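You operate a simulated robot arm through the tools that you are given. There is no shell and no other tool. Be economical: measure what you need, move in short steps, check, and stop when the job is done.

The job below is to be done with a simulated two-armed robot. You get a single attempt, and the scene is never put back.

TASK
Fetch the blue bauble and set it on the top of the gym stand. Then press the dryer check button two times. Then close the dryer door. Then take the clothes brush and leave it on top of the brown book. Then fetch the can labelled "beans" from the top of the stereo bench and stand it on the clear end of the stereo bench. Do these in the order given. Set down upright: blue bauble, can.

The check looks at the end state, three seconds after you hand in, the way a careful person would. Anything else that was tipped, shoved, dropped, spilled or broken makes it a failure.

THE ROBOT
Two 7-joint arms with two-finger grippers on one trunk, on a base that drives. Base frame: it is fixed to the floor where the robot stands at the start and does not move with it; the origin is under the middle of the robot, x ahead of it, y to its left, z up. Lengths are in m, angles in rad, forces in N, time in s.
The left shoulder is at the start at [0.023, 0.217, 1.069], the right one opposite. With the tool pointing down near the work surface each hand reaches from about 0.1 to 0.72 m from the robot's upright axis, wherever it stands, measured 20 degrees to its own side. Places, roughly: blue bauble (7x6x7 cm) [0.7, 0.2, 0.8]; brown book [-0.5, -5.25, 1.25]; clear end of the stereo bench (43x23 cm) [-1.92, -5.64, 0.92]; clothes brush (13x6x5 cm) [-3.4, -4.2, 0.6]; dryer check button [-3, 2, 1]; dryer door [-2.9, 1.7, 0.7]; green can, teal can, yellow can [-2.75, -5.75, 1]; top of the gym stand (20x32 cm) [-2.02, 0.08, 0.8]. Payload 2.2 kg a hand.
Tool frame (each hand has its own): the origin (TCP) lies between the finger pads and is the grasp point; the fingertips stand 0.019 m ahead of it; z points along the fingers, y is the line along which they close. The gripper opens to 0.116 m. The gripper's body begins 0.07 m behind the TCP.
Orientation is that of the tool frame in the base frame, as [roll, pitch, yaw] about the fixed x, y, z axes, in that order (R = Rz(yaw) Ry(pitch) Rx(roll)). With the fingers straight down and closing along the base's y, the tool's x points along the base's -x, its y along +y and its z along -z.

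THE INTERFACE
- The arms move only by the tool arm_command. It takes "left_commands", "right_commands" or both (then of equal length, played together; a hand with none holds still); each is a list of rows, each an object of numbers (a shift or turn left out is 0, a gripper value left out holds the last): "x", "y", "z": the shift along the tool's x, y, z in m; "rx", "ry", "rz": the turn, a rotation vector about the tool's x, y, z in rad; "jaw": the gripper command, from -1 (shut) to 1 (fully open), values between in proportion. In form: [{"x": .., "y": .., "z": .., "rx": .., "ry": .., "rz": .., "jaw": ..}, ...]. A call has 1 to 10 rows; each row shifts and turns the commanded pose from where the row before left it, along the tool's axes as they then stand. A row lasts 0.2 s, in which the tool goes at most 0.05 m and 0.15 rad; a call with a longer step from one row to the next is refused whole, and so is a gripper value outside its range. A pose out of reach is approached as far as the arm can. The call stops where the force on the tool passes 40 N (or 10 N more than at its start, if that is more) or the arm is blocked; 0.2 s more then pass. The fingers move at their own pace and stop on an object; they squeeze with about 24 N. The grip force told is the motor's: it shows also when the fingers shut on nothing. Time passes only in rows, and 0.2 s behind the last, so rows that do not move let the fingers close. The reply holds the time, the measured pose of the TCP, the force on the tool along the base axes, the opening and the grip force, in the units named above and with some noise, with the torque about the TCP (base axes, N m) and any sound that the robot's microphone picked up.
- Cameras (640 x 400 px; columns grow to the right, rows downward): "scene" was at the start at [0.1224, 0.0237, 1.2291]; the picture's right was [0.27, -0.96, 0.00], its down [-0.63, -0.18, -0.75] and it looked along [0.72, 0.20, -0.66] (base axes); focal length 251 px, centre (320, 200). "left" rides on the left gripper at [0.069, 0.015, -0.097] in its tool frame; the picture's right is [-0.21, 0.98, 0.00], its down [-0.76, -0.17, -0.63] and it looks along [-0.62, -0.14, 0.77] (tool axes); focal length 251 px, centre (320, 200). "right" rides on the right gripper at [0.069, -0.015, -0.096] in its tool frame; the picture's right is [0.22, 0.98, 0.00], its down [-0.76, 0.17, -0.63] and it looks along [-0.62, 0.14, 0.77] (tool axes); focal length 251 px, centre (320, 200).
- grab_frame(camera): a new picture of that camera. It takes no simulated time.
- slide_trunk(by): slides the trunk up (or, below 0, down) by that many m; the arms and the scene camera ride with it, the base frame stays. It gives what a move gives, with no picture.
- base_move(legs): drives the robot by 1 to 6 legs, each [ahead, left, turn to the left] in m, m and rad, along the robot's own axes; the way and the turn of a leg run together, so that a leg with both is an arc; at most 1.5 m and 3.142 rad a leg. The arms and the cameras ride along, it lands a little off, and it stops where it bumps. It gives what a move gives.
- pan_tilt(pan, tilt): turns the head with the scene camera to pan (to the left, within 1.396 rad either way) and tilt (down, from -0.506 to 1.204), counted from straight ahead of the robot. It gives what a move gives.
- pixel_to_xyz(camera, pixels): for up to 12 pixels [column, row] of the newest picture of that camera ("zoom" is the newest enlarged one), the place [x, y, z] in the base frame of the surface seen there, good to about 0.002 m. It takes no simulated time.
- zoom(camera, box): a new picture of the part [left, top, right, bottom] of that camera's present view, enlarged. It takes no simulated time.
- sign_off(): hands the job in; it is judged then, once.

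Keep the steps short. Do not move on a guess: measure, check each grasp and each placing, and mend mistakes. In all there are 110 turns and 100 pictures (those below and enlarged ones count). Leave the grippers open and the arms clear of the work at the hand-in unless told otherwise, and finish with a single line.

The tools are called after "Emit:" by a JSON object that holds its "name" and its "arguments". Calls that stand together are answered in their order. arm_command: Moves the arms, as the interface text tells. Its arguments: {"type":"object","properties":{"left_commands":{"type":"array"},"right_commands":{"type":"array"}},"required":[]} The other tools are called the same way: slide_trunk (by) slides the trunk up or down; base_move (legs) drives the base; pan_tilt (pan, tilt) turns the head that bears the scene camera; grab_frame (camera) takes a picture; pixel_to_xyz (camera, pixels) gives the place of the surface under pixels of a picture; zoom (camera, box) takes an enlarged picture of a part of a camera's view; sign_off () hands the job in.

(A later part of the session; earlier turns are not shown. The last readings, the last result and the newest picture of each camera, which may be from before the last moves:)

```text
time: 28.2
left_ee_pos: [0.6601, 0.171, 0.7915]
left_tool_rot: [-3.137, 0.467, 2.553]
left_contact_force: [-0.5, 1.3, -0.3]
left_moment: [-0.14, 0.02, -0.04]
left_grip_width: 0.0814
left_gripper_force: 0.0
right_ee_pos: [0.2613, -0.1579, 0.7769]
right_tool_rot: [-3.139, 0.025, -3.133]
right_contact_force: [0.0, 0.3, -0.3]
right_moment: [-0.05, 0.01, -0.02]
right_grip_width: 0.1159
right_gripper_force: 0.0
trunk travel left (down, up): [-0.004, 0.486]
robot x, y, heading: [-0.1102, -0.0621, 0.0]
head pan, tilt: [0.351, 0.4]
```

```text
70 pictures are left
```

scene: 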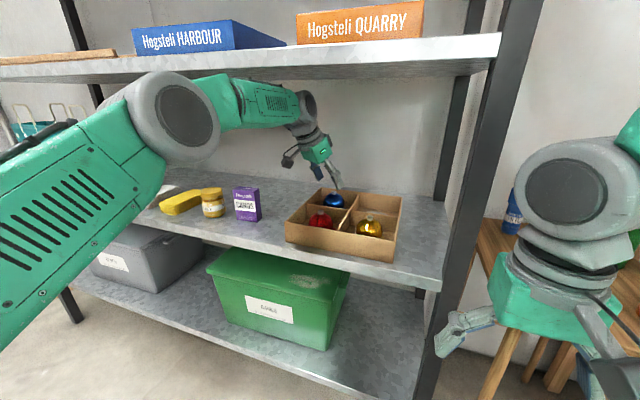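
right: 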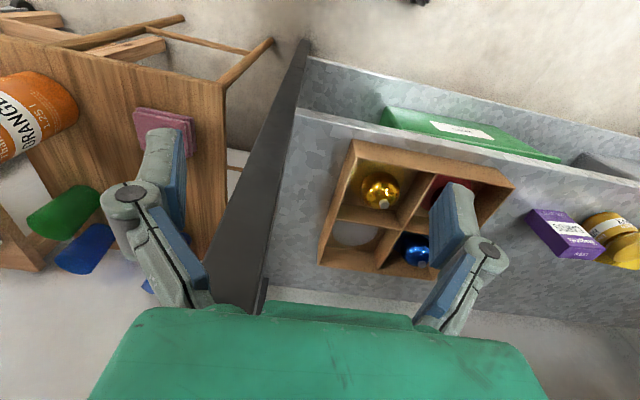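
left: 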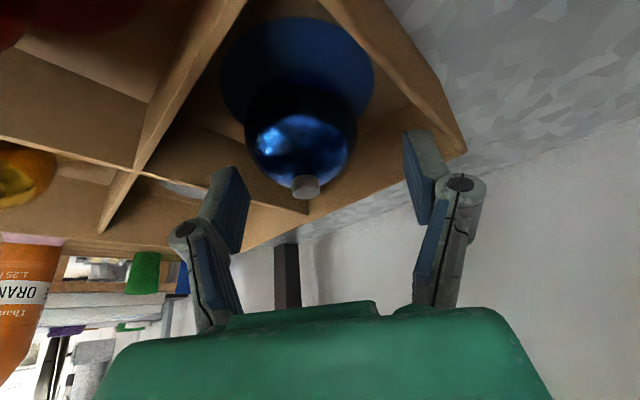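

Bauble nicely between the fingers. Descend the remaining 3.5 cm with a 4 mm sideways trim.

Emit:
{"name": "arm_command", "arguments": {"left_commands": [{"x": 0.0079, "y": -0.004, "z": 0.0156}, {"x": 0.0079, "z": 0.0156}, {}, {}]}}

Emit:
{"name": "grab_frame", "arguments": {"camera": "left"}}

```text
time: 29.2
left_ee_pos: [0.66, 0.154, 0.7572]
left_tool_rot: [3.134, 0.46, 2.543]
left_contact_force: [-0.6, 0.1, -0.7]
left_moment: [0.06, 0.02, 0.01]
left_grip_width: 0.0813
left_gripper_force: 0.0
right_ee_pos: [0.2621, -0.1701, 0.7762]
right_tool_rot: [3.132, 0.021, -3.137]
right_contact_force: [-0.3, -0.4, -0.6]
right_moment: [0.02, 0.03, -0.01]
right_grip_width: 0.1162
right_gripper_force: 0.1
trunk travel left (down, up): [-0.004, 0.486]
robot x, y, heading: [-0.1108, -0.064, 0.005]
head pan, tilt: [0.351, 0.4]
```

```text
69 pictures are left
```

left: 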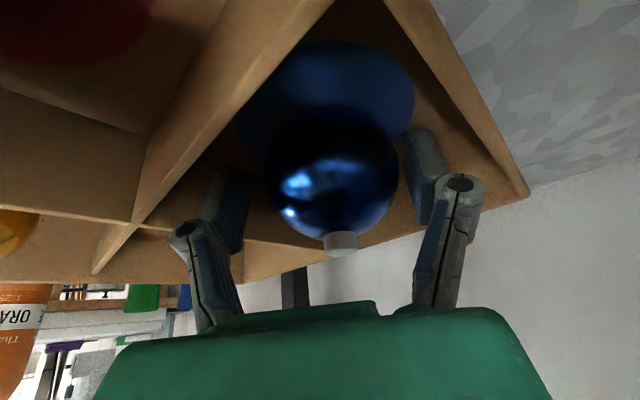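

The bauble is a little right of mid (336 vs 325). Shift 6 mm and close.

Emit:
{"name": "arm_command", "arguments": {"left_commands": [{"y": 0.006}, {"jaw": 0.1}, {"jaw": -0.3}, {"jaw": -1}, {}, {}]}}

Emit:
{"name": "grab_frame", "arguments": {"camera": "left"}}

```text
time: 30.6
left_ee_pos: [0.6619, 0.1659, 0.7571]
left_tool_rot: [3.138, 0.467, 2.548]
left_contact_force: [-1.0, -0.1, -0.3]
left_moment: [-0.03, 0.01, 0.02]
left_grip_width: 0.057
left_gripper_force: 24.1
right_ee_pos: [0.2626, -0.1639, 0.7766]
right_tool_rot: [3.139, 0.023, -3.133]
right_contact_force: [0.2, -0.2, 0.1]
right_moment: [-0.01, 0.01, 0.01]
right_grip_width: 0.1161
right_gripper_force: 0.0
trunk travel left (down, up): [-0.004, 0.486]
robot x, y, heading: [-0.1105, -0.063, 0.002]
head pan, tilt: [0.351, 0.4]
```

```text
68 pictures are left
```

left: 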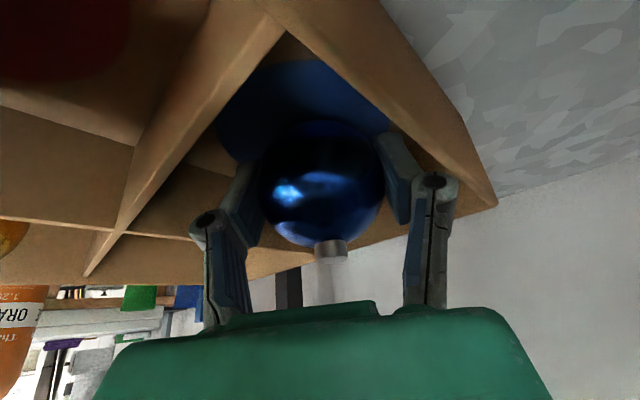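

Grip is firm (0.057 m, 24 N). Lift straight up 6 cm in small rows.

Emit:
{"name": "arm_command", "arguments": {"left_commands": [{"x": -0.0068, "z": -0.0134}, {"x": -0.0068, "z": -0.0134}, {"x": -0.0068, "z": -0.0134}, {"x": -0.0068, "z": -0.0134}, {}, {}]}}

Emit:
{"name": "grab_frame", "arguments": {"camera": "left"}}

Emit:
{"name": "grab_frame", "arguments": {"camera": "scene"}}

```text
time: 32.0
left_ee_pos: [0.6643, 0.1614, 0.8187]
left_tool_rot: [3.138, 0.465, 2.548]
left_contact_force: [0.3, 0.5, -1.4]
left_moment: [0.0, 0.01, -0.01]
left_grip_width: 0.0571
left_gripper_force: 24.1
right_ee_pos: [0.2618, -0.1646, 0.7761]
right_tool_rot: [3.139, 0.025, -3.134]
right_contact_force: [0.5, -0.2, 0.1]
right_moment: [0.02, 0.03, 0.0]
right_grip_width: 0.1161
right_gripper_force: 0.1
trunk travel left (down, up): [-0.004, 0.486]
robot x, y, heading: [-0.1072, -0.0635, 0.005]
head pan, tilt: [0.351, 0.4]
```

```text
67 pictures are left
```

left: 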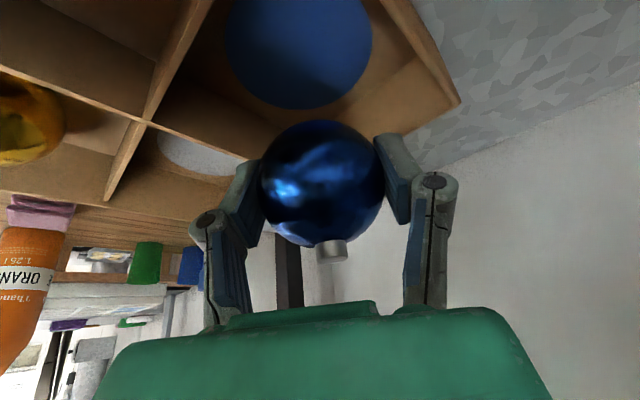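

```text
66 pictures are left
```

scene: 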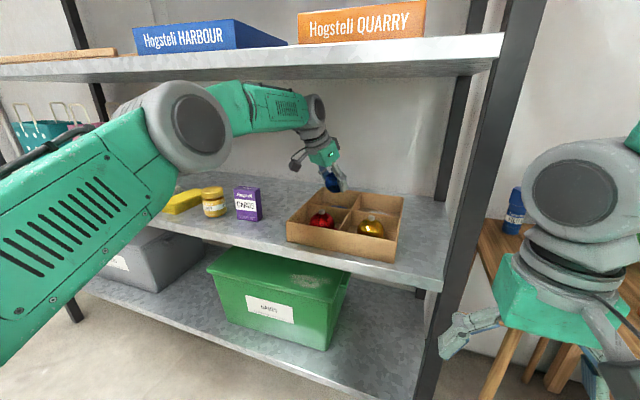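

Bauble is out of its cell, bottom at about 0.789. Raise 8 mm more and back out diagonally, then straight back.

Emit:
{"name": "arm_command", "arguments": {"left_commands": [{"x": -0.0036, "z": -0.0071}, {}]}}

Emit:
{"name": "base_move", "arguments": {"legs": [[-0.045, 0.028, 0.0], [-0.045, 0.028, 0.0], [-0.045, 0.028, 0.0]]}}

Emit:
{"name": "grab_frame", "arguments": {"camera": "scene"}}

```text
time: 32.6
left_ee_pos: [0.6619, 0.1626, 0.8255]
left_tool_rot: [3.137, 0.462, 2.545]
left_contact_force: [0.5, -0.3, -0.1]
left_moment: [-0.02, -0.01, 0.01]
left_grip_width: 0.057
left_gripper_force: 23.3
right_ee_pos: [0.2615, -0.1653, 0.7765]
right_tool_rot: [3.138, 0.024, -3.134]
right_contact_force: [0.8, 0.2, 0.3]
right_moment: [-0.02, 0.0, 0.0]
right_grip_width: 0.1158
right_gripper_force: 0.0
trunk travel left (down, up): [-0.004, 0.486]
robot x, y, heading: [-0.1115, -0.0625, 0.004]
head pan, tilt: [0.351, 0.4]
```

```text
time: 34.7
left_ee_pos: [0.5264, 0.245, 0.8288]
left_tool_rot: [3.136, 0.466, 2.545]
left_contact_force: [-1.2, 0.6, 1.5]
left_moment: [0.03, -0.02, -0.03]
left_grip_width: 0.0567
left_gripper_force: 24.0
right_ee_pos: [0.124, -0.0823, 0.7766]
right_tool_rot: [3.138, 0.026, -3.134]
right_contact_force: [0.7, 0.6, -0.4]
right_moment: [0.0, -0.02, -0.01]
right_grip_width: 0.1159
right_gripper_force: 0.1
trunk travel left (down, up): [-0.004, 0.486]
robot x, y, heading: [-0.2457, 0.0232, 0.003]
head pan, tilt: [0.351, 0.4]
```

```text
65 pictures are left
```

scene: 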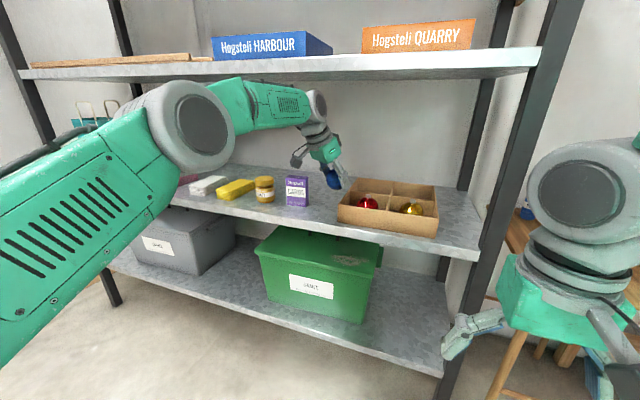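

Clear of the box. Back straight out 0.45 m.

Emit:
{"name": "base_move", "arguments": {"legs": [[-0.15, 0.0, 0.0], [-0.3, 0.0, 0.0]]}}

Emit:
{"name": "grab_frame", "arguments": {"camera": "scene"}}

```text
time: 37.7
left_ee_pos: [0.0749, 0.2393, 0.8318]
left_tool_rot: [3.132, 0.468, 2.537]
left_contact_force: [-0.3, -0.2, 0.0]
left_moment: [0.01, 0.04, -0.03]
left_grip_width: 0.0568
left_gripper_force: 23.7
right_ee_pos: [-0.3302, -0.0847, 0.7782]
right_tool_rot: [3.137, 0.028, -3.141]
right_contact_force: [-0.3, -0.3, -0.6]
right_moment: [-0.02, -0.02, -0.03]
right_grip_width: 0.116
right_gripper_force: 0.0
trunk travel left (down, up): [-0.004, 0.486]
robot x, y, heading: [-0.6973, 0.0196, -0.004]
head pan, tilt: [0.351, 0.4]
```

```text
64 pictures are left
```

scene: 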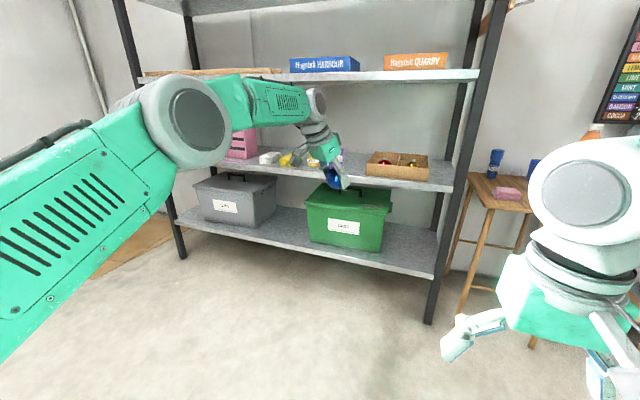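

Raise the trunk, bring the tool upright and pull the arm in before turning.

Emit:
{"name": "slide_trunk", "arguments": {"by": 0.2}}

Emit:
{"name": "arm_command", "arguments": {"left_commands": [{"ry": 0.117}, {"ry": 0.117}, {"ry": 0.117}, {"ry": 0.117}, {"x": 0.04, "y": -0.022}, {"x": 0.04, "y": -0.022}, {"x": 0.04, "y": -0.022}, {"x": 0.04, "y": -0.022}, {"x": 0.04, "y": -0.022}, {"x": 0.04, "y": -0.022}]}}

Emit:
{"name": "base_move", "arguments": {"legs": [[0.0, 0.0, 1.57], [0.0, 0.0, 1.57]]}}

Emit:
{"name": "pan_tilt", "arguments": {"pan": 0.0, "tilt": 0.5}}

Emit:
{"name": "grab_frame", "arguments": {"camera": "scene"}}

```text
time: 39.9
left_ee_pos: [0.073, 0.2384, 1.0337]
left_tool_rot: [3.132, 0.471, 2.537]
left_contact_force: [0.9, 1.5, -0.2]
left_moment: [0.02, -0.03, 0.07]
left_grip_width: 0.0567
left_gripper_force: 23.8
right_ee_pos: [-0.3311, -0.0863, 0.978]
right_tool_rot: [3.134, 0.031, -3.141]
right_contact_force: [0.1, -0.4, 0.4]
right_moment: [0.02, 0.02, 0.0]
right_grip_width: 0.1164
right_gripper_force: 0.1
trunk travel left (down, up): [-0.204, 0.286]
robot x, y, heading: [-0.6985, 0.0213, -0.004]
head pan, tilt: [0.351, 0.4]
```

```text
time: 42.0
left_ee_pos: [-0.2678, 0.2863, 1.0177]
left_tool_rot: [3.129, 0.003, 2.541]
left_contact_force: [-1.5, -0.5, -0.1]
left_moment: [-0.03, -0.02, -0.02]
left_grip_width: 0.0564
left_gripper_force: 23.6
left hand out of reach, approached as far as the arm can: row 1, 2, 3, 4
right_ee_pos: [-0.3327, -0.0858, 0.9809]
right_tool_rot: [3.135, 0.035, -3.141]
right_contact_force: [-0.5, 0.4, -0.1]
right_moment: [0.01, -0.04, -0.02]
right_grip_width: 0.1159
right_gripper_force: 0.1
trunk travel left (down, up): [-0.204, 0.286]
robot x, y, heading: [-0.6946, 0.0209, -0.01]
head pan, tilt: [0.351, 0.4]
```

```text
time: 50.1
left_ee_pos: [-1.1219, -0.2532, 1.0173]
left_tool_rot: [3.13, 0.002, -0.574]
left_contact_force: [0.2, -0.2, -0.6]
left_moment: [-0.03, -0.02, -0.02]
left_grip_width: 0.0557
left_gripper_force: 24.1
right_ee_pos: [-1.0648, 0.1208, 0.9781]
right_tool_rot: [3.135, 0.031, 0.024]
right_contact_force: [0.6, 0.5, 0.6]
right_moment: [-0.04, -0.01, -0.01]
right_grip_width: 0.116
right_gripper_force: 0.0
trunk travel left (down, up): [-0.204, 0.286]
robot x, y, heading: [-0.6952, 0.0204, -3.123]
head pan, tilt: [0.351, 0.4]
```

```text
time: 51.0
left_ee_pos: [-1.1186, -0.2529, 1.0175]
left_tool_rot: [3.129, 0.003, -0.573]
left_contact_force: [-0.1, 0.2, 0.3]
left_moment: [-0.02, 0.04, 0.01]
left_grip_width: 0.0559
left_gripper_force: 24.4
right_ee_pos: [-1.0634, 0.1217, 0.9795]
right_tool_rot: [3.135, 0.033, 0.024]
right_contact_force: [0.4, -0.1, -0.2]
right_moment: [-0.04, 0.01, 0.04]
right_grip_width: 0.1161
right_gripper_force: 0.1
trunk travel left (down, up): [-0.204, 0.286]
robot x, y, heading: [-0.6915, 0.0197, -3.123]
head pan, tilt: [0.0, 0.499]
```

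```text
63 pictures are left
```

scene: 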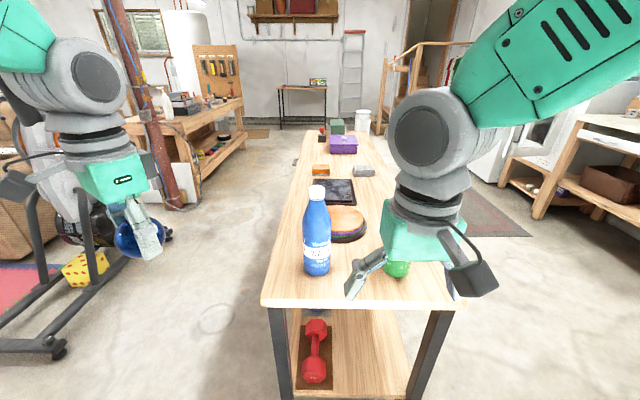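

I see a long bench ahead with a bottle and other items, and the region given for the gym stand top. Measure the surface.

Emit:
{"name": "pixel_to_xyz", "arguments": {"camera": "scene", "pixels": [[285, 290], [360, 285], [450, 298], [360, 250], [300, 235], [318, 268], [350, 235], [340, 190], [335, 170], [290, 140], [315, 340], [400, 270]]}}

Emit:
{"name": "zoom", "arguments": {"camera": "scene", "box": [250, 110, 480, 310]}}

```text
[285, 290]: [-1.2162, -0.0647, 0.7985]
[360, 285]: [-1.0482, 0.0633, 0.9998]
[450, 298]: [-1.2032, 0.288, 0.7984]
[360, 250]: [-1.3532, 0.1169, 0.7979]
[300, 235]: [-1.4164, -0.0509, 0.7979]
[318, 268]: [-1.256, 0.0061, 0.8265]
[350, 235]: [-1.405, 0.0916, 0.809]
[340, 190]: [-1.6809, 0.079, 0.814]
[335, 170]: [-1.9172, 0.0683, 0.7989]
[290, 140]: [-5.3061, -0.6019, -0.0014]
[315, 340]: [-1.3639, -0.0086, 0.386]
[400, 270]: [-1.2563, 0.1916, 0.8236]
```

```text
2.00 times, centred on (365, 210) of scene
```

zoom: 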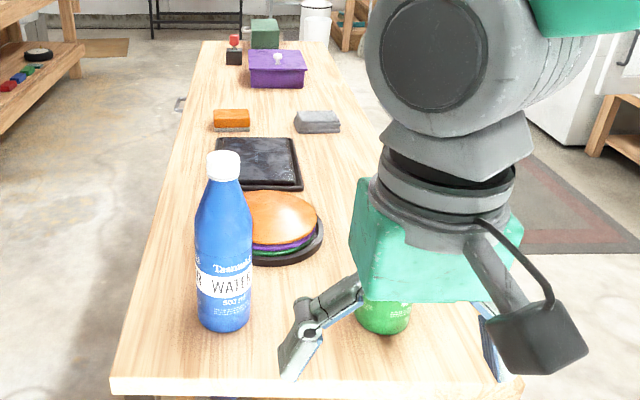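

The top is at z 0.798; the named spot at (-2.02, 0.08) lies between the bricks and the purple box. I'll come from the +y side; look that way first and measure the neighbours.

Emit:
{"name": "pixel_to_xyz", "arguments": {"camera": "zoom", "pixels": [[232, 108], [232, 131], [317, 113], [318, 132], [250, 87], [300, 87], [305, 50], [250, 52], [270, 105], [195, 100], [370, 90], [234, 62]]}}

Emit:
{"name": "pan_tilt", "arguments": {"pan": -0.9, "tilt": 0.4}}

Emit:
{"name": "grab_frame", "arguments": {"camera": "scene"}}

```text
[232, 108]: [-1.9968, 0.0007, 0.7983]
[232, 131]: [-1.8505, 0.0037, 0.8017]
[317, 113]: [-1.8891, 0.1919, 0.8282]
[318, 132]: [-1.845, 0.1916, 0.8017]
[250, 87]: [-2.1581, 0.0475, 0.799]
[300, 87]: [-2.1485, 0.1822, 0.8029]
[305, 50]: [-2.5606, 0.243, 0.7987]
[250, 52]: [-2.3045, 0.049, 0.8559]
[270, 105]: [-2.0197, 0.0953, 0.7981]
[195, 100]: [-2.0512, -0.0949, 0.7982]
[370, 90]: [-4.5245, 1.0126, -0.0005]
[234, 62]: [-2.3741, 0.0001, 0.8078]
```

```text
time: 52.2
left_ee_pos: [-1.1192, -0.2529, 1.0184]
left_tool_rot: [3.128, 0.005, -0.575]
left_contact_force: [-0.1, 0.3, 0.6]
left_moment: [0.01, -0.02, 0.04]
left_grip_width: 0.0558
left_gripper_force: 24.1
right_ee_pos: [-1.0628, 0.1205, 0.9813]
right_tool_rot: [3.135, 0.034, 0.025]
right_contact_force: [0.2, -0.2, -0.5]
right_moment: [0.01, 0.0, -0.03]
right_grip_width: 0.1163
right_gripper_force: 0.0
trunk travel left (down, up): [-0.204, 0.286]
robot x, y, heading: [-0.6986, 0.0234, -3.122]
head pan, tilt: [-0.901, 0.4]
```

```text
61 pictures are left
```

scene: 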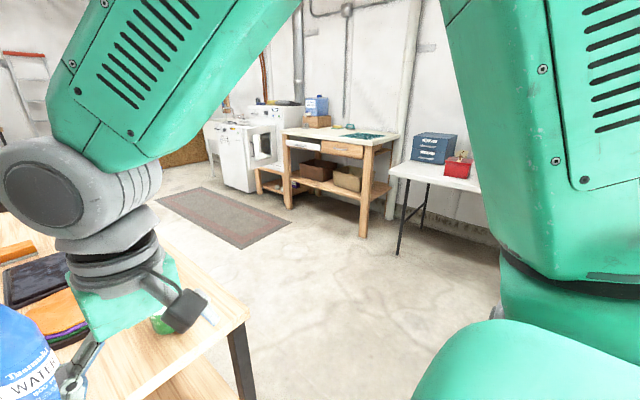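

The floor there is clear. Drive sideways 0.70 m, ahead 1.52 m, then turn left to face the bench.

Emit:
{"name": "base_move", "arguments": {"legs": [[0, -0.73, 0], [0.76, 0, 0], [0.76, 0, 0], [0, 0, 1.551]]}}

Emit:
{"name": "pan_tilt", "arguments": {"pan": 0.2, "tilt": 0.75}}

Emit:
{"name": "grab_frame", "arguments": {"camera": "scene"}}

```text
time: 67.5
left_ee_pos: [-1.9702, 0.2784, 1.0183]
left_tool_rot: [3.131, 0.004, 1.014]
left_contact_force: [1.2, 0.2, 0.1]
left_moment: [0.01, -0.02, 0.0]
left_grip_width: 0.0545
left_gripper_force: 23.6
right_ee_pos: [-2.3445, 0.3278, 0.9793]
right_tool_rot: [3.134, 0.034, 1.613]
right_contact_force: [0.5, 0.1, 0.5]
right_moment: [-0.02, 0.0, -0.02]
right_grip_width: 0.1159
right_gripper_force: 0.1
trunk travel left (down, up): [-0.204, 0.286]
robot x, y, heading: [-2.2532, 0.6963, -1.533]
head pan, tilt: [-0.901, 0.4]
```

```text
time: 68.8
left_ee_pos: [-1.9703, 0.2809, 1.0177]
left_tool_rot: [3.129, 0.005, 1.013]
left_contact_force: [-0.2, -0.2, -0.4]
left_moment: [-0.02, 0.0, 0.01]
left_grip_width: 0.0544
left_gripper_force: 24.1
right_ee_pos: [-2.3446, 0.3302, 0.9797]
right_tool_rot: [3.134, 0.036, 1.614]
right_contact_force: [-0.4, 0.1, 0.9]
right_moment: [-0.02, -0.01, -0.02]
right_grip_width: 0.1164
right_gripper_force: 0.0
trunk travel left (down, up): [-0.204, 0.286]
robot x, y, heading: [-2.2552, 0.6936, -1.529]
head pan, tilt: [0.201, 0.75]
```

```text
60 pictures are left
```

scene: 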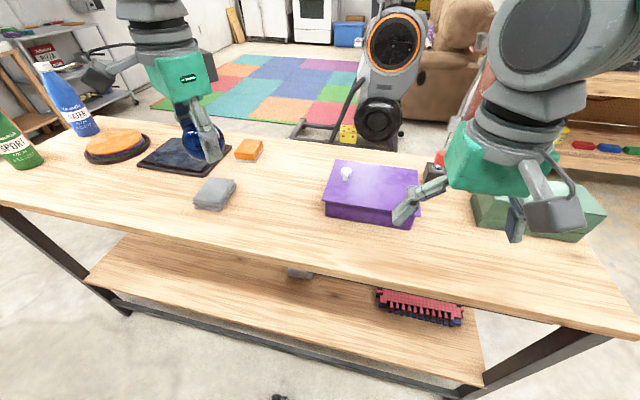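

The bench is in front. The grip width has crept down a little (0.057→0.054), so let me check the bauble in the hand camera.

Emit:
{"name": "grab_frame", "arguments": {"camera": "left"}}

```text
59 pictures are left
```

left: 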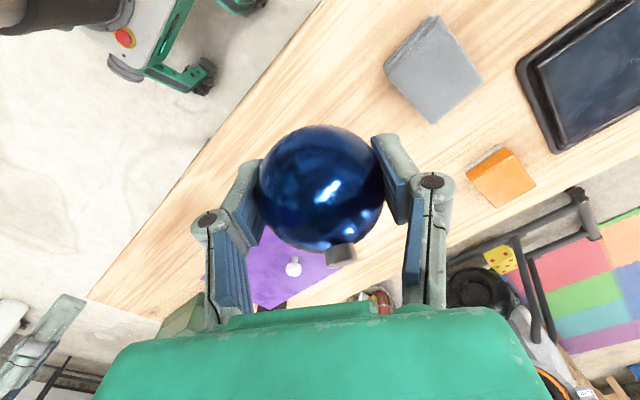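

The bauble has turned a little in the grip, so I should set it down soon. Tilt the tool back to the grasp tilt (bauble upright again), and move over (-2.02, 0.08).

Emit:
{"name": "arm_command", "arguments": {"left_commands": [{"ry": -0.117}, {"ry": -0.117}, {"ry": -0.117}, {"ry": -0.116}, {"x": -0.0352, "y": 0.0128, "z": 0.0177}, {"x": -0.0352, "y": 0.0128, "z": 0.0177}, {"x": -0.0352, "y": 0.0128, "z": 0.0177}, {"x": -0.0352, "y": 0.0128, "z": 0.0177}, {"x": -0.0352, "y": 0.0128, "z": 0.0177}, {}]}}

Emit:
{"name": "grab_frame", "arguments": {"camera": "left"}}

Emit:
{"name": "zoom", "arguments": {"camera": "scene", "box": [120, 0, 440, 250]}}

```text
time: 71.0
left_ee_pos: [-2.0239, 0.0814, 1.0223]
left_tool_rot: [3.122, 0.471, 1.003]
left_contact_force: [0.6, 0.2, 0.0]
left_moment: [-0.04, -0.03, 0.05]
left_grip_width: 0.0537
left_gripper_force: 23.9
right_ee_pos: [-2.3486, 0.3303, 0.9808]
right_tool_rot: [3.13, 0.037, 1.613]
right_contact_force: [0.4, -0.6, -0.8]
right_moment: [0.0, -0.01, -0.02]
right_grip_width: 0.1157
right_gripper_force: 0.0
trunk travel left (down, up): [-0.204, 0.286]
robot x, y, heading: [-2.2512, 0.6956, -1.536]
head pan, tilt: [0.201, 0.75]
```

```text
58 pictures are left
```

left: 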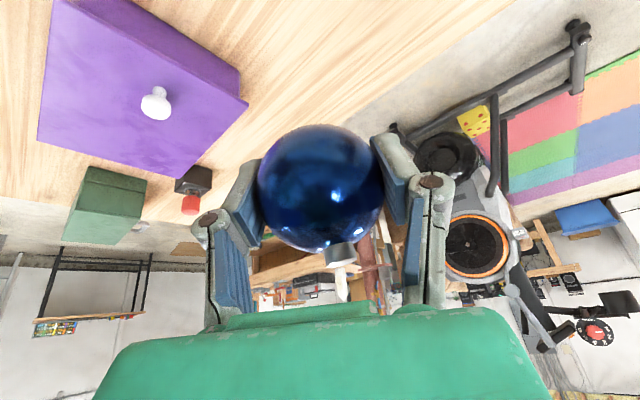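

```text
1.60 times, centred on (280, 125) of scene
```

zoom: 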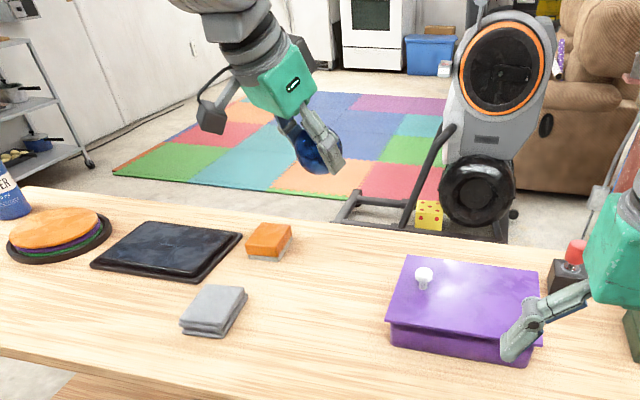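

Measure the cap against the sphere to know how upright it is.

Emit:
{"name": "pixel_to_xyz", "arguments": {"camera": "left", "pixels": [[340, 246], [341, 258], [340, 267], [320, 185], [262, 185], [380, 185], [320, 128], [320, 240]]}}

Emit:
{"name": "zoom", "arguments": {"camera": "left", "box": [240, 110, 400, 310]}}

```text
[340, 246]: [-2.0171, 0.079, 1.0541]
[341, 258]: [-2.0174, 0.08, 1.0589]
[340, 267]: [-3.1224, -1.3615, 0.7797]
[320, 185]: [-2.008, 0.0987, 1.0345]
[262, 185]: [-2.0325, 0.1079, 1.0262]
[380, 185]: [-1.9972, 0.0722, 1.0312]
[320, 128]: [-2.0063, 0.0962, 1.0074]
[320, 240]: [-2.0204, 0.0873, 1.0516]
```

```text
2.00 times, centred on (320, 210) of left
```

zoom: 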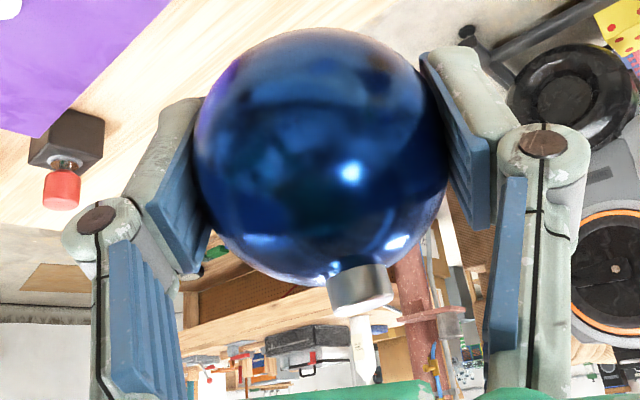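

The bauble's centre sits at the TCP; its axis leans about 7° sideways. I correct most of it with a small tool roll, and go down 16 cm to about 0.862.

Emit:
{"name": "arm_command", "arguments": {"left_commands": [{"rx": -0.09, "rz": 0.045}, {"x": 0.018, "y": -0.004, "z": 0.0357}, {"x": 0.018, "y": -0.004, "z": 0.0357}, {"x": 0.018, "y": -0.004, "z": 0.0357}, {"x": 0.018, "y": -0.004, "z": 0.0357}, {}]}}

Emit:
{"name": "grab_frame", "arguments": {"camera": "left"}}

```text
time: 72.4
left_ee_pos: [-2.0186, 0.0773, 0.8591]
left_tool_rot: [3.013, 0.468, 0.956]
left_contact_force: [-1.1, -0.3, -0.5]
left_moment: [0.01, 0.02, 0.03]
left_grip_width: 0.054
left_gripper_force: 24.0
right_ee_pos: [-2.3453, 0.3316, 0.9803]
right_tool_rot: [3.136, 0.037, 1.613]
right_contact_force: [-0.9, -0.8, -0.2]
right_moment: [-0.02, 0.05, 0.03]
right_grip_width: 0.1161
right_gripper_force: 0.1
trunk travel left (down, up): [-0.204, 0.286]
robot x, y, heading: [-2.2536, 0.6985, -1.536]
head pan, tilt: [0.201, 0.75]
```

```text
55 pictures are left
```

left: 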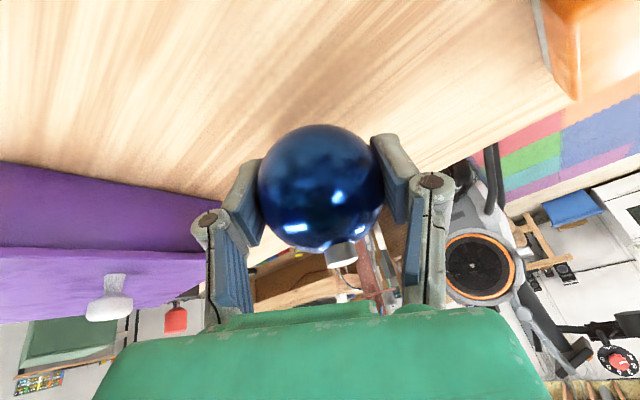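

Lower slowly: 2.4 cm then 3 mm steps, watching the vertical force.

Emit:
{"name": "arm_command", "arguments": {"left_commands": [{"x": 0.0036, "y": -0.0008, "z": 0.0071}, {"x": 0.0036, "y": -0.0008, "z": 0.0071}, {"x": 0.0036, "y": -0.0008, "z": 0.0071}, {}]}}

Emit:
{"name": "arm_command", "arguments": {"left_commands": [{"x": 0.0018, "y": -0.0004, "z": 0.0036}, {}]}}

```text
time: 73.4
left_ee_pos: [-2.0171, 0.0769, 0.8348]
left_tool_rot: [3.013, 0.467, 0.956]
left_contact_force: [0.9, -0.1, -0.4]
left_moment: [-0.02, 0.02, 0.02]
left_grip_width: 0.0538
left_gripper_force: 23.5
right_ee_pos: [-2.3445, 0.3304, 0.98]
right_tool_rot: [3.134, 0.035, 1.612]
right_contact_force: [-0.4, -0.5, -1.0]
right_moment: [0.01, -0.01, -0.03]
right_grip_width: 0.1161
right_gripper_force: 0.1
trunk travel left (down, up): [-0.204, 0.286]
robot x, y, heading: [-2.2523, 0.6976, -1.537]
head pan, tilt: [0.201, 0.75]
```

```text
time: 74.0
left_ee_pos: [-2.0189, 0.0768, 0.832]
left_tool_rot: [3.016, 0.468, 0.957]
left_contact_force: [0.3, -0.1, 0.6]
left_moment: [-0.02, -0.05, -0.01]
left_grip_width: 0.054
left_gripper_force: 23.8
right_ee_pos: [-2.345, 0.3303, 0.9804]
right_tool_rot: [3.135, 0.034, 1.613]
right_contact_force: [0.2, 0.1, 0.0]
right_moment: [-0.01, 0.02, -0.02]
right_grip_width: 0.1163
right_gripper_force: 0.0
trunk travel left (down, up): [-0.204, 0.286]
robot x, y, heading: [-2.2498, 0.6961, -1.531]
head pan, tilt: [0.201, 0.75]
```

No contact yet at 0.832; go on in 2 mm rows.

Emit:
{"name": "arm_command", "arguments": {"left_commands": [{"x": 0.0009, "z": 0.0018}, {}, {"x": 0.0009, "z": 0.0018}, {}]}}

Emit:
{"name": "grab_frame", "arguments": {"camera": "left"}}

```text
time: 75.0
left_ee_pos: [-2.0181, 0.0767, 0.8292]
left_tool_rot: [3.012, 0.472, 0.958]
left_contact_force: [1.3, -2.1, 6.4]
left_moment: [-0.14, -0.06, 0.01]
left_grip_width: 0.0538
left_gripper_force: 23.6
right_ee_pos: [-2.3447, 0.3311, 0.9803]
right_tool_rot: [3.134, 0.036, 1.612]
right_contact_force: [0.4, -1.4, 0.4]
right_moment: [0.03, -0.02, 0.01]
right_grip_width: 0.116
right_gripper_force: 0.1
trunk travel left (down, up): [-0.204, 0.286]
robot x, y, heading: [-2.2557, 0.6961, -1.534]
head pan, tilt: [0.201, 0.75]
```

```text
54 pictures are left
```

left: 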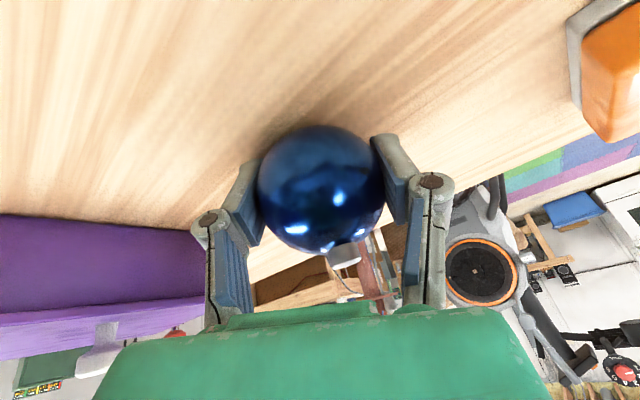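

Contact, 6 N. Open gently.

Emit:
{"name": "arm_command", "arguments": {"left_commands": [{"jaw": -0.05}, {"jaw": 0.05}, {"jaw": 0.2}, {"jaw": 0.5}, {}, {}]}}

Emit:
{"name": "grab_frame", "arguments": {"camera": "left"}}

```text
time: 76.4
left_ee_pos: [-2.018, 0.0772, 0.8276]
left_tool_rot: [3.014, 0.468, 0.956]
left_contact_force: [0.6, 0.3, 0.1]
left_moment: [0.0, 0.01, 0.0]
left_grip_width: 0.0869
left_gripper_force: 0.0
right_ee_pos: [-2.3451, 0.3315, 0.98]
right_tool_rot: [3.136, 0.034, 1.613]
right_contact_force: [0.2, -0.8, 0.6]
right_moment: [0.01, 0.04, -0.01]
right_grip_width: 0.1159
right_gripper_force: 0.1
trunk travel left (down, up): [-0.204, 0.286]
robot x, y, heading: [-2.2494, 0.6971, -1.539]
head pan, tilt: [0.201, 0.75]
```

```text
53 pictures are left
```

left: 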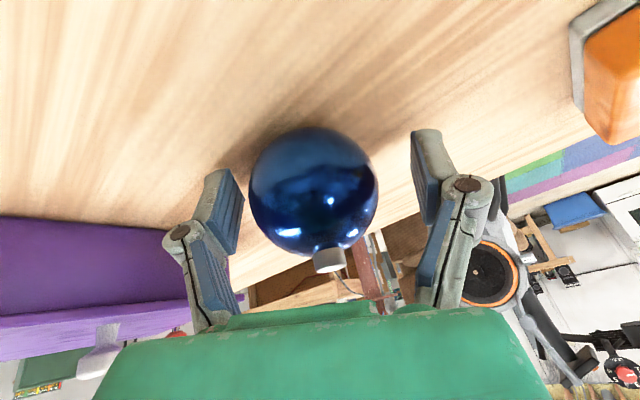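

It stands by itself. Raise the hand straight up 15 cm.

Emit:
{"name": "arm_command", "arguments": {"left_commands": [{"x": -0.009, "y": 0.002, "z": -0.0179}, {"x": -0.0135, "y": 0.003, "z": -0.0268}, {"x": -0.018, "y": 0.004, "z": -0.0357}, {"x": -0.018, "y": 0.004, "z": -0.0357}, {"x": -0.018, "y": 0.004, "z": -0.0357}, {"rx": 0.09, "rz": -0.045}, {"ry": 0.117}, {"ry": 0.117}, {"ry": 0.117}, {"ry": 0.117}]}}

Emit:
{"name": "zoom", "arguments": {"camera": "scene", "box": [160, 80, 400, 240]}}

```text
time: 78.6
left_ee_pos: [-2.0204, 0.0792, 0.9978]
left_tool_rot: [3.128, 0.002, 1.014]
left_contact_force: [-1.0, -0.2, -0.1]
left_moment: [0.04, -0.04, -0.04]
left_grip_width: 0.0871
left_gripper_force: 0.1
right_ee_pos: [-2.3452, 0.3296, 0.9797]
right_tool_rot: [3.134, 0.034, 1.614]
right_contact_force: [-0.1, 0.7, 0.8]
right_moment: [0.03, 0.02, 0.0]
right_grip_width: 0.116
right_gripper_force: 0.1
trunk travel left (down, up): [-0.204, 0.286]
robot x, y, heading: [-2.2506, 0.7011, -1.534]
head pan, tilt: [0.201, 0.75]
```

```text
2.50 times, centred on (280, 160) of scene
```

zoom: 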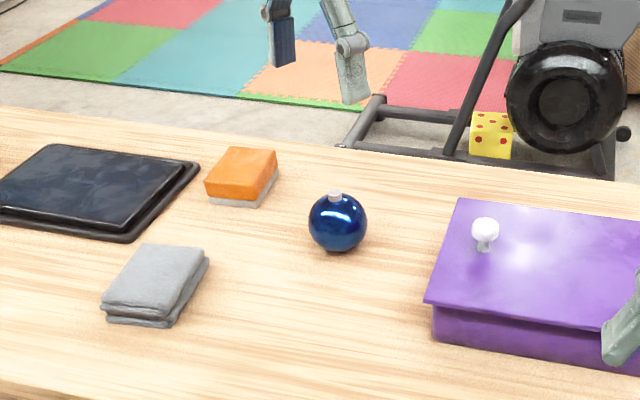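

The bauble stands upright on the stand. Retract the arm, back off, and turn towards the dryer.

Emit:
{"name": "arm_command", "arguments": {"left_commands": [{"x": 0.034, "y": -0.0212}, {"x": 0.034, "y": -0.0212}, {"x": 0.034, "y": -0.0212}, {"x": 0.034, "y": -0.0212}, {"x": 0.034, "y": -0.0212}, {"rz": -0.15}, {"rz": -0.15}, {"rz": -0.15}, {"rz": -0.15}, {}]}}

Emit:
{"name": "base_move", "arguments": {"legs": [[-0.25, 0, 0], [0, 0, -1.33], [0, 0, -1.33]]}}

Emit:
{"name": "pan_tilt", "arguments": {"pan": 0.0, "tilt": 0.45}}

Emit:
{"name": "grab_frame", "arguments": {"camera": "scene"}}

```text
time: 80.8
left_ee_pos: [-2.0188, 0.2792, 0.9969]
left_tool_rot: [3.133, 0.01, 1.616]
left_contact_force: [0.1, -0.2, 0.4]
left_moment: [0.01, -0.02, 0.02]
left_grip_width: 0.087
left_gripper_force: 0.1
right_ee_pos: [-2.3451, 0.331, 0.98]
right_tool_rot: [3.134, 0.035, 1.614]
right_contact_force: [-0.9, 0.4, -0.6]
right_moment: [0.04, 0.03, -0.02]
right_grip_width: 0.116
right_gripper_force: 0.0
trunk travel left (down, up): [-0.204, 0.286]
robot x, y, heading: [-2.2496, 0.6967, -1.535]
head pan, tilt: [0.201, 0.75]
```

```text
time: 89.3
left_ee_pos: [-2.6529, 1.2213, 0.9975]
left_tool_rot: [3.133, 0.011, -1.076]
left_contact_force: [0.1, 0.4, 0.6]
left_moment: [-0.02, 0.05, 0.0]
left_grip_width: 0.0871
left_gripper_force: 0.0
right_ee_pos: [-2.3387, 1.3174, 0.9799]
right_tool_rot: [3.134, 0.036, -1.077]
right_contact_force: [0.3, -0.7, 0.1]
right_moment: [0.02, 0.03, 0.03]
right_grip_width: 0.1161
right_gripper_force: 0.1
trunk travel left (down, up): [-0.204, 0.286]
robot x, y, heading: [-2.2626, 0.9478, 2.062]
head pan, tilt: [0.201, 0.75]
```

```text
time: 90.1
left_ee_pos: [-2.6514, 1.2204, 0.9987]
left_tool_rot: [3.135, 0.013, -1.076]
left_contact_force: [-0.8, -0.1, -0.8]
left_moment: [0.01, -0.02, -0.02]
left_grip_width: 0.0868
left_gripper_force: 0.1
right_ee_pos: [-2.3345, 1.316, 0.9806]
right_tool_rot: [3.133, 0.036, -1.077]
right_contact_force: [0.8, 0.0, 0.3]
right_moment: [0.03, 0.01, -0.01]
right_grip_width: 0.1162
right_gripper_force: 0.1
trunk travel left (down, up): [-0.204, 0.286]
robot x, y, heading: [-2.2634, 0.9479, 2.057]
head pan, tilt: [0.0, 0.45]
```

```text
51 pictures are left
```

scene: 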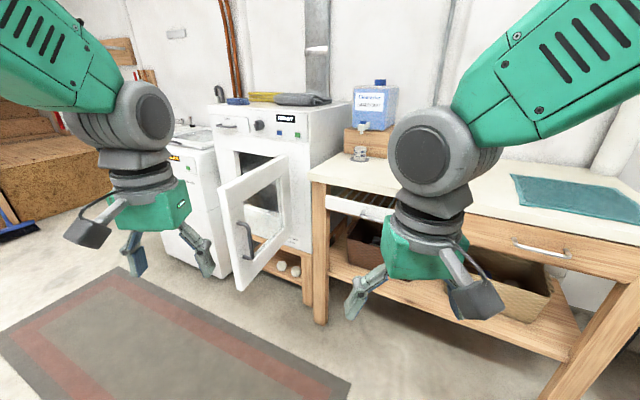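

The dryer with open door is ahead. Zoom into its panel.

Emit:
{"name": "zoom", "arguments": {"camera": "scene", "box": [205, 80, 345, 170]}}

Emit:
{"name": "pixel_to_xyz", "arguments": {"camera": "zoom", "pixels": [[328, 243], [372, 247], [395, 247], [420, 250], [250, 210], [350, 170], [120, 190]]}}

Emit:
{"name": "pixel_to_xyz", "arguments": {"camera": "scene", "pixels": [[245, 240], [240, 288], [219, 190], [285, 160], [287, 240], [238, 265], [243, 228], [230, 150], [310, 165], [255, 200]]}}

```text
4.44 times, centred on (275, 125) of scene
```

zoom: 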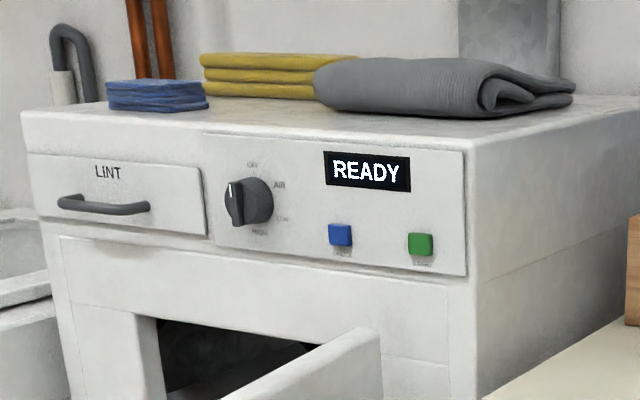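

```text
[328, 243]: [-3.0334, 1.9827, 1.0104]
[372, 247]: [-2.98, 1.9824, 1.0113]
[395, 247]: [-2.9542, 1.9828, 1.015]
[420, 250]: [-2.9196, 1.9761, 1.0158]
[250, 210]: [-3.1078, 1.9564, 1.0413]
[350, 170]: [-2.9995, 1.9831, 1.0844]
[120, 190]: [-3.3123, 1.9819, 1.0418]
```

```text
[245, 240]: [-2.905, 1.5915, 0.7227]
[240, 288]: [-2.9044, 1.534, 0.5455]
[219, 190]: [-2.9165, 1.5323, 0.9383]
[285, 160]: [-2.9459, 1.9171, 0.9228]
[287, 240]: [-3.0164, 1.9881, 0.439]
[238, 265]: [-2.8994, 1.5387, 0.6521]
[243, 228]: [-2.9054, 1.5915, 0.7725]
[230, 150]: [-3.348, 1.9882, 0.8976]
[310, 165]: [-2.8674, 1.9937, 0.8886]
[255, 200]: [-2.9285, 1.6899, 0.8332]
```

The front face is at y≈1.983; the blue button is at about (-3.018, 1.98, 1.015), the green at (-2.92, 1.976, 1.016). The open door stands at x≈-2.91. I'll raise the trunk (hands pass above the door), face the dryer, and read the button labels up close.

Emit:
{"name": "slide_trunk", "arguments": {"by": 0.15}}

Emit:
{"name": "base_move", "arguments": {"legs": [[0, 0, -0.486], [0, 0.54, 0], [0.22, 0, 0]]}}

Emit:
{"name": "pan_tilt", "arguments": {"pan": 0.25, "tilt": 0.4}}

Emit:
{"name": "grab_frame", "arguments": {"camera": "scene"}}

```text
time: 91.8
left_ee_pos: [-2.6532, 1.2211, 1.1471]
left_tool_rot: [3.132, 0.013, -1.076]
left_contact_force: [0.5, 0.5, -0.1]
left_moment: [0.0, 0.0, -0.02]
left_grip_width: 0.087
left_gripper_force: 0.1
right_ee_pos: [-2.3366, 1.3172, 1.131]
right_tool_rot: [3.133, 0.036, -1.078]
right_contact_force: [0.3, 0.7, 0.3]
right_moment: [-0.01, -0.03, -0.01]
right_grip_width: 0.116
right_gripper_force: 0.1
trunk travel left (down, up): [-0.354, 0.136]
robot x, y, heading: [-2.2587, 0.9453, 2.056]
head pan, tilt: [0.0, 0.45]
```

```text
time: 97.6
left_ee_pos: [-3.0495, 1.5804, 1.1448]
left_tool_rot: [-3.135, 0.012, -1.553]
left_contact_force: [-0.1, 0.0, 0.1]
left_moment: [-0.02, -0.05, 0.05]
left_grip_width: 0.0868
left_gripper_force: 0.1
right_ee_pos: [-2.7246, 1.52, 1.1325]
right_tool_rot: [-3.137, 0.037, -1.549]
right_contact_force: [-1.1, -0.1, 0.1]
right_moment: [0.0, -0.1, -0.03]
right_grip_width: 0.1159
right_gripper_force: 0.2
trunk travel left (down, up): [-0.354, 0.136]
robot x, y, heading: [-2.8111, 1.1591, 1.583]
head pan, tilt: [0.0, 0.45]
```

```text
time: 98.4
left_ee_pos: [-3.0448, 1.5807, 1.1471]
left_tool_rot: [3.141, 0.012, -1.55]
left_contact_force: [0.0, 0.7, 0.6]
left_moment: [0.0, -0.02, 0.0]
left_grip_width: 0.087
left_gripper_force: 0.0
right_ee_pos: [-2.7208, 1.5206, 1.132]
right_tool_rot: [-3.141, 0.036, -1.552]
right_contact_force: [0.1, -0.2, 0.9]
right_moment: [-0.01, -0.03, -0.02]
right_grip_width: 0.1162
right_gripper_force: 0.0
trunk travel left (down, up): [-0.354, 0.136]
robot x, y, heading: [-2.8151, 1.1589, 1.581]
head pan, tilt: [0.25, 0.4]
```

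```text
49 pictures are left
```

scene: 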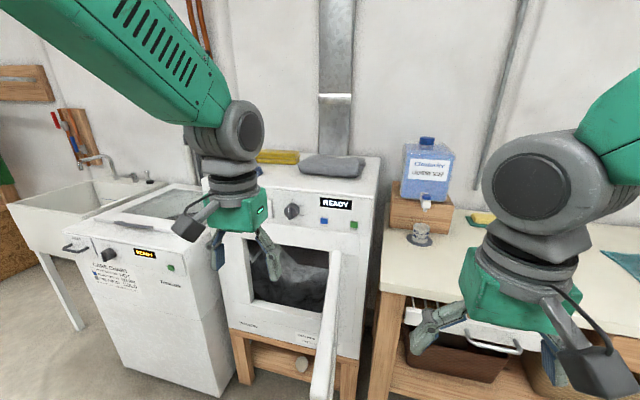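

Emit:
{"name": "zoom", "arguments": {"camera": "scene", "box": [310, 190, 370, 235]}}

Emit:
{"name": "pixel_to_xyz", "arguments": {"camera": "zoom", "pixels": [[160, 320], [150, 310], [365, 360], [250, 340], [160, 360]]}}

```text
8.89 times, centred on (340, 212) of scene
```

zoom: 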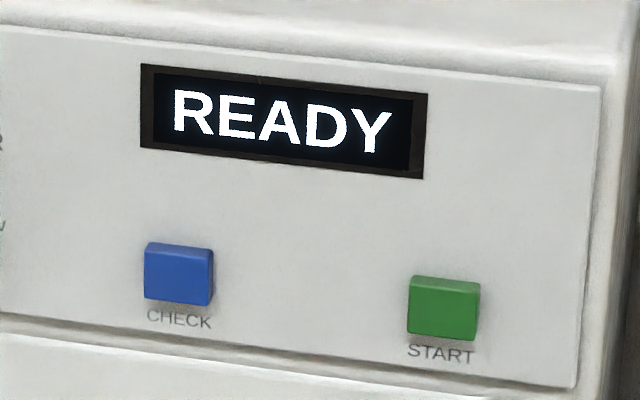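

```text
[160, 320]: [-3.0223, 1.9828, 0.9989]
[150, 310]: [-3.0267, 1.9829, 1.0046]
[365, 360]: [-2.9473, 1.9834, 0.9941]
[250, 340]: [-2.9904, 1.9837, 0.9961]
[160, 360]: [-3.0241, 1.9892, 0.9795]
```

Blue is "CHECK". I'll get its centre, close the left fingers and tilt the tool forward (in place, above the door).

Emit:
{"name": "pixel_to_xyz", "arguments": {"camera": "zoom", "pixels": [[175, 278], [155, 280], [195, 280], [175, 258], [175, 292]]}}

Emit:
{"name": "arm_command", "arguments": {"left_commands": [{"ry": -0.15, "jaw": -1}, {"ry": -0.15}, {"ry": -0.15}, {"ry": -0.15}, {"ry": -0.15}, {"ry": -0.15}, {"ry": -0.15}, {"ry": -0.15}, {"ry": -0.15}, {}]}}

Emit:
{"name": "grab_frame", "arguments": {"camera": "scene"}}

```text
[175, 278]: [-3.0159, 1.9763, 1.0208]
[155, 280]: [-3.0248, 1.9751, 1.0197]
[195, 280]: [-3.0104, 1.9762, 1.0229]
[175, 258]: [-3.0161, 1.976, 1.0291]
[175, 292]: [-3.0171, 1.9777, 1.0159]
```

```text
time: 100.6
left_ee_pos: [-3.0014, 1.6418, 1.1609]
left_tool_rot: [3.063, 1.366, -1.632]
left_contact_force: [0.0, 0.2, 0.3]
left_moment: [0.01, 0.02, 0.08]
left_grip_width: 0.0
left_gripper_force: 23.6
left hand out of reach, approached as far as the arm can: row 6, 7, 8, 9
right_ee_pos: [-2.6981, 1.5191, 1.1323]
right_tool_rot: [3.126, 0.039, -1.554]
right_contact_force: [0.5, -0.2, 0.8]
right_moment: [0.02, 0.04, 0.01]
right_grip_width: 0.1156
right_gripper_force: 0.1
trunk travel left (down, up): [-0.354, 0.136]
robot x, y, heading: [-2.813, 1.1607, 1.584]
head pan, tilt: [0.25, 0.4]
```

```text
47 pictures are left
```

scene: 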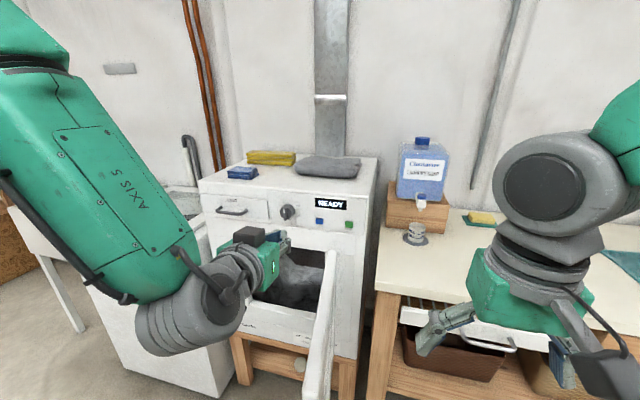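

Now bring the hand forward 20 cm and down 7 cm, then read the pose.

Emit:
{"name": "arm_command", "arguments": {"left_commands": [{"x": 0.0054, "z": 0.042}, {"x": 0.0054, "z": 0.042}, {"x": 0.0054, "z": 0.042}, {"x": 0.0054, "z": 0.042}, {"x": 0.0054, "z": 0.042}, {}]}}

Emit:
{"name": "grab_frame", "arguments": {"camera": "scene"}}

```text
time: 102.0
left_ee_pos: [-3.0352, 1.8413, 1.0871]
left_tool_rot: [-3.122, 1.361, -1.521]
left_contact_force: [-0.7, 0.1, -0.7]
left_moment: [0.0, 0.03, -0.11]
left_grip_width: 0.0001
left_gripper_force: 24.1
right_ee_pos: [-2.729, 1.5192, 1.1328]
right_tool_rot: [-3.136, 0.04, -1.551]
right_contact_force: [-0.7, -0.5, -0.2]
right_moment: [0.02, -0.05, 0.01]
right_grip_width: 0.1162
right_gripper_force: 0.0
trunk travel left (down, up): [-0.354, 0.136]
robot x, y, heading: [-2.8155, 1.1586, 1.585]
head pan, tilt: [0.25, 0.4]
```

```text
46 pictures are left
```

scene: 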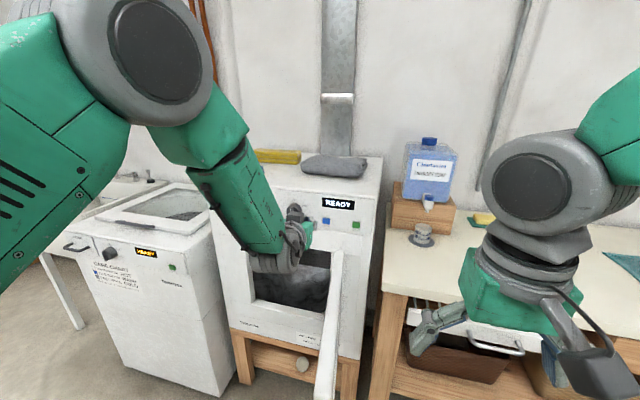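

Approach to a point 4 cm before the button, at its height.

Emit:
{"name": "arm_command", "arguments": {"left_commands": [{"x": 0.0168, "y": -0.0075, "z": 0.027}, {"x": 0.0168, "y": -0.0075, "z": 0.027}, {"x": 0.0168, "y": -0.0075, "z": 0.027}, {}, {}]}}

Emit:
{"name": "zoom", "arguments": {"camera": "scene", "box": [240, 170, 400, 290]}}

Emit:
{"name": "grab_frame", "arguments": {"camera": "left"}}

```text
time: 103.2
left_ee_pos: [-2.9901, 1.9113, 1.0241]
left_tool_rot: [3.075, 1.363, -1.617]
left_contact_force: [-0.3, -0.1, -0.1]
left_moment: [0.01, 0.03, 0.0]
left_grip_width: 0.0
left_gripper_force: 24.3
right_ee_pos: [-2.7023, 1.52, 1.1306]
right_tool_rot: [3.128, 0.039, -1.553]
right_contact_force: [0.7, -0.5, 0.3]
right_moment: [0.0, 0.03, -0.02]
right_grip_width: 0.1158
right_gripper_force: 0.0
trunk travel left (down, up): [-0.354, 0.136]
robot x, y, heading: [-2.813, 1.158, 1.579]
head pan, tilt: [0.25, 0.4]
```

```text
3.33 times, centred on (320, 230) of scene
```

zoom: 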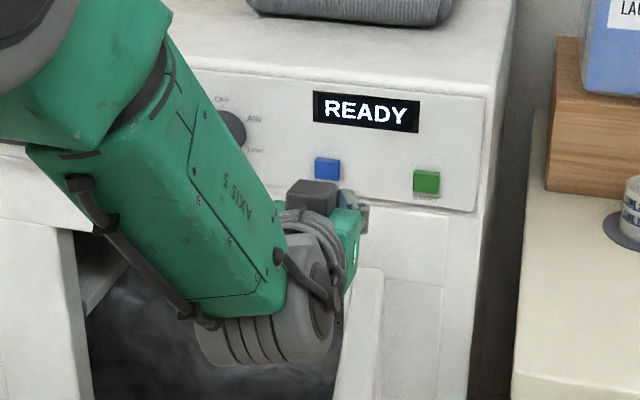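

```text
44 pictures are left
```

left: 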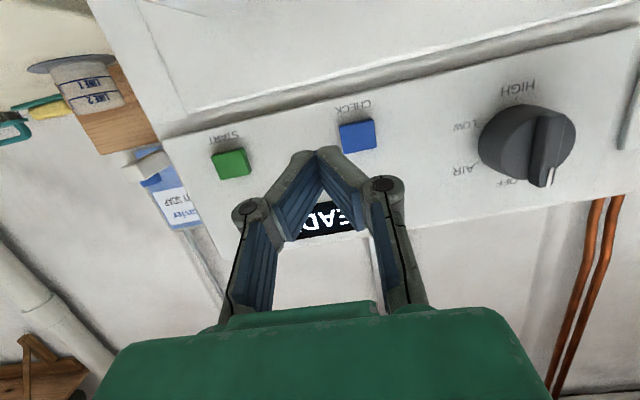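

The body sways laterally when the arm moves; wait for it to settle.

Emit:
{"name": "arm_command", "arguments": {"left_commands": [{}, {}, {}, {}, {}, {}]}}

Emit:
{"name": "pixel_to_xyz", "arguments": {"camera": "left", "pixels": [[357, 135], [230, 163]]}}

```text
time: 104.6
left_ee_pos: [-3.0123, 1.9122, 1.0217]
left_tool_rot: [-3.132, 1.361, -1.54]
left_contact_force: [-1.0, 0.1, 0.2]
left_moment: [0.01, -0.02, -0.11]
left_grip_width: 0.0002
left_gripper_force: 23.7
right_ee_pos: [-2.7246, 1.52, 1.1332]
right_tool_rot: [-3.138, 0.039, -1.55]
right_contact_force: [-1.3, -0.2, 0.4]
right_moment: [-0.01, -0.04, 0.0]
right_grip_width: 0.1161
right_gripper_force: 0.0
trunk travel left (down, up): [-0.354, 0.136]
robot x, y, heading: [-2.8118, 1.1577, 1.579]
head pan, tilt: [0.25, 0.4]
```

```text
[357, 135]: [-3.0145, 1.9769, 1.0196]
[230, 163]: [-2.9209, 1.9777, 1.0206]
```

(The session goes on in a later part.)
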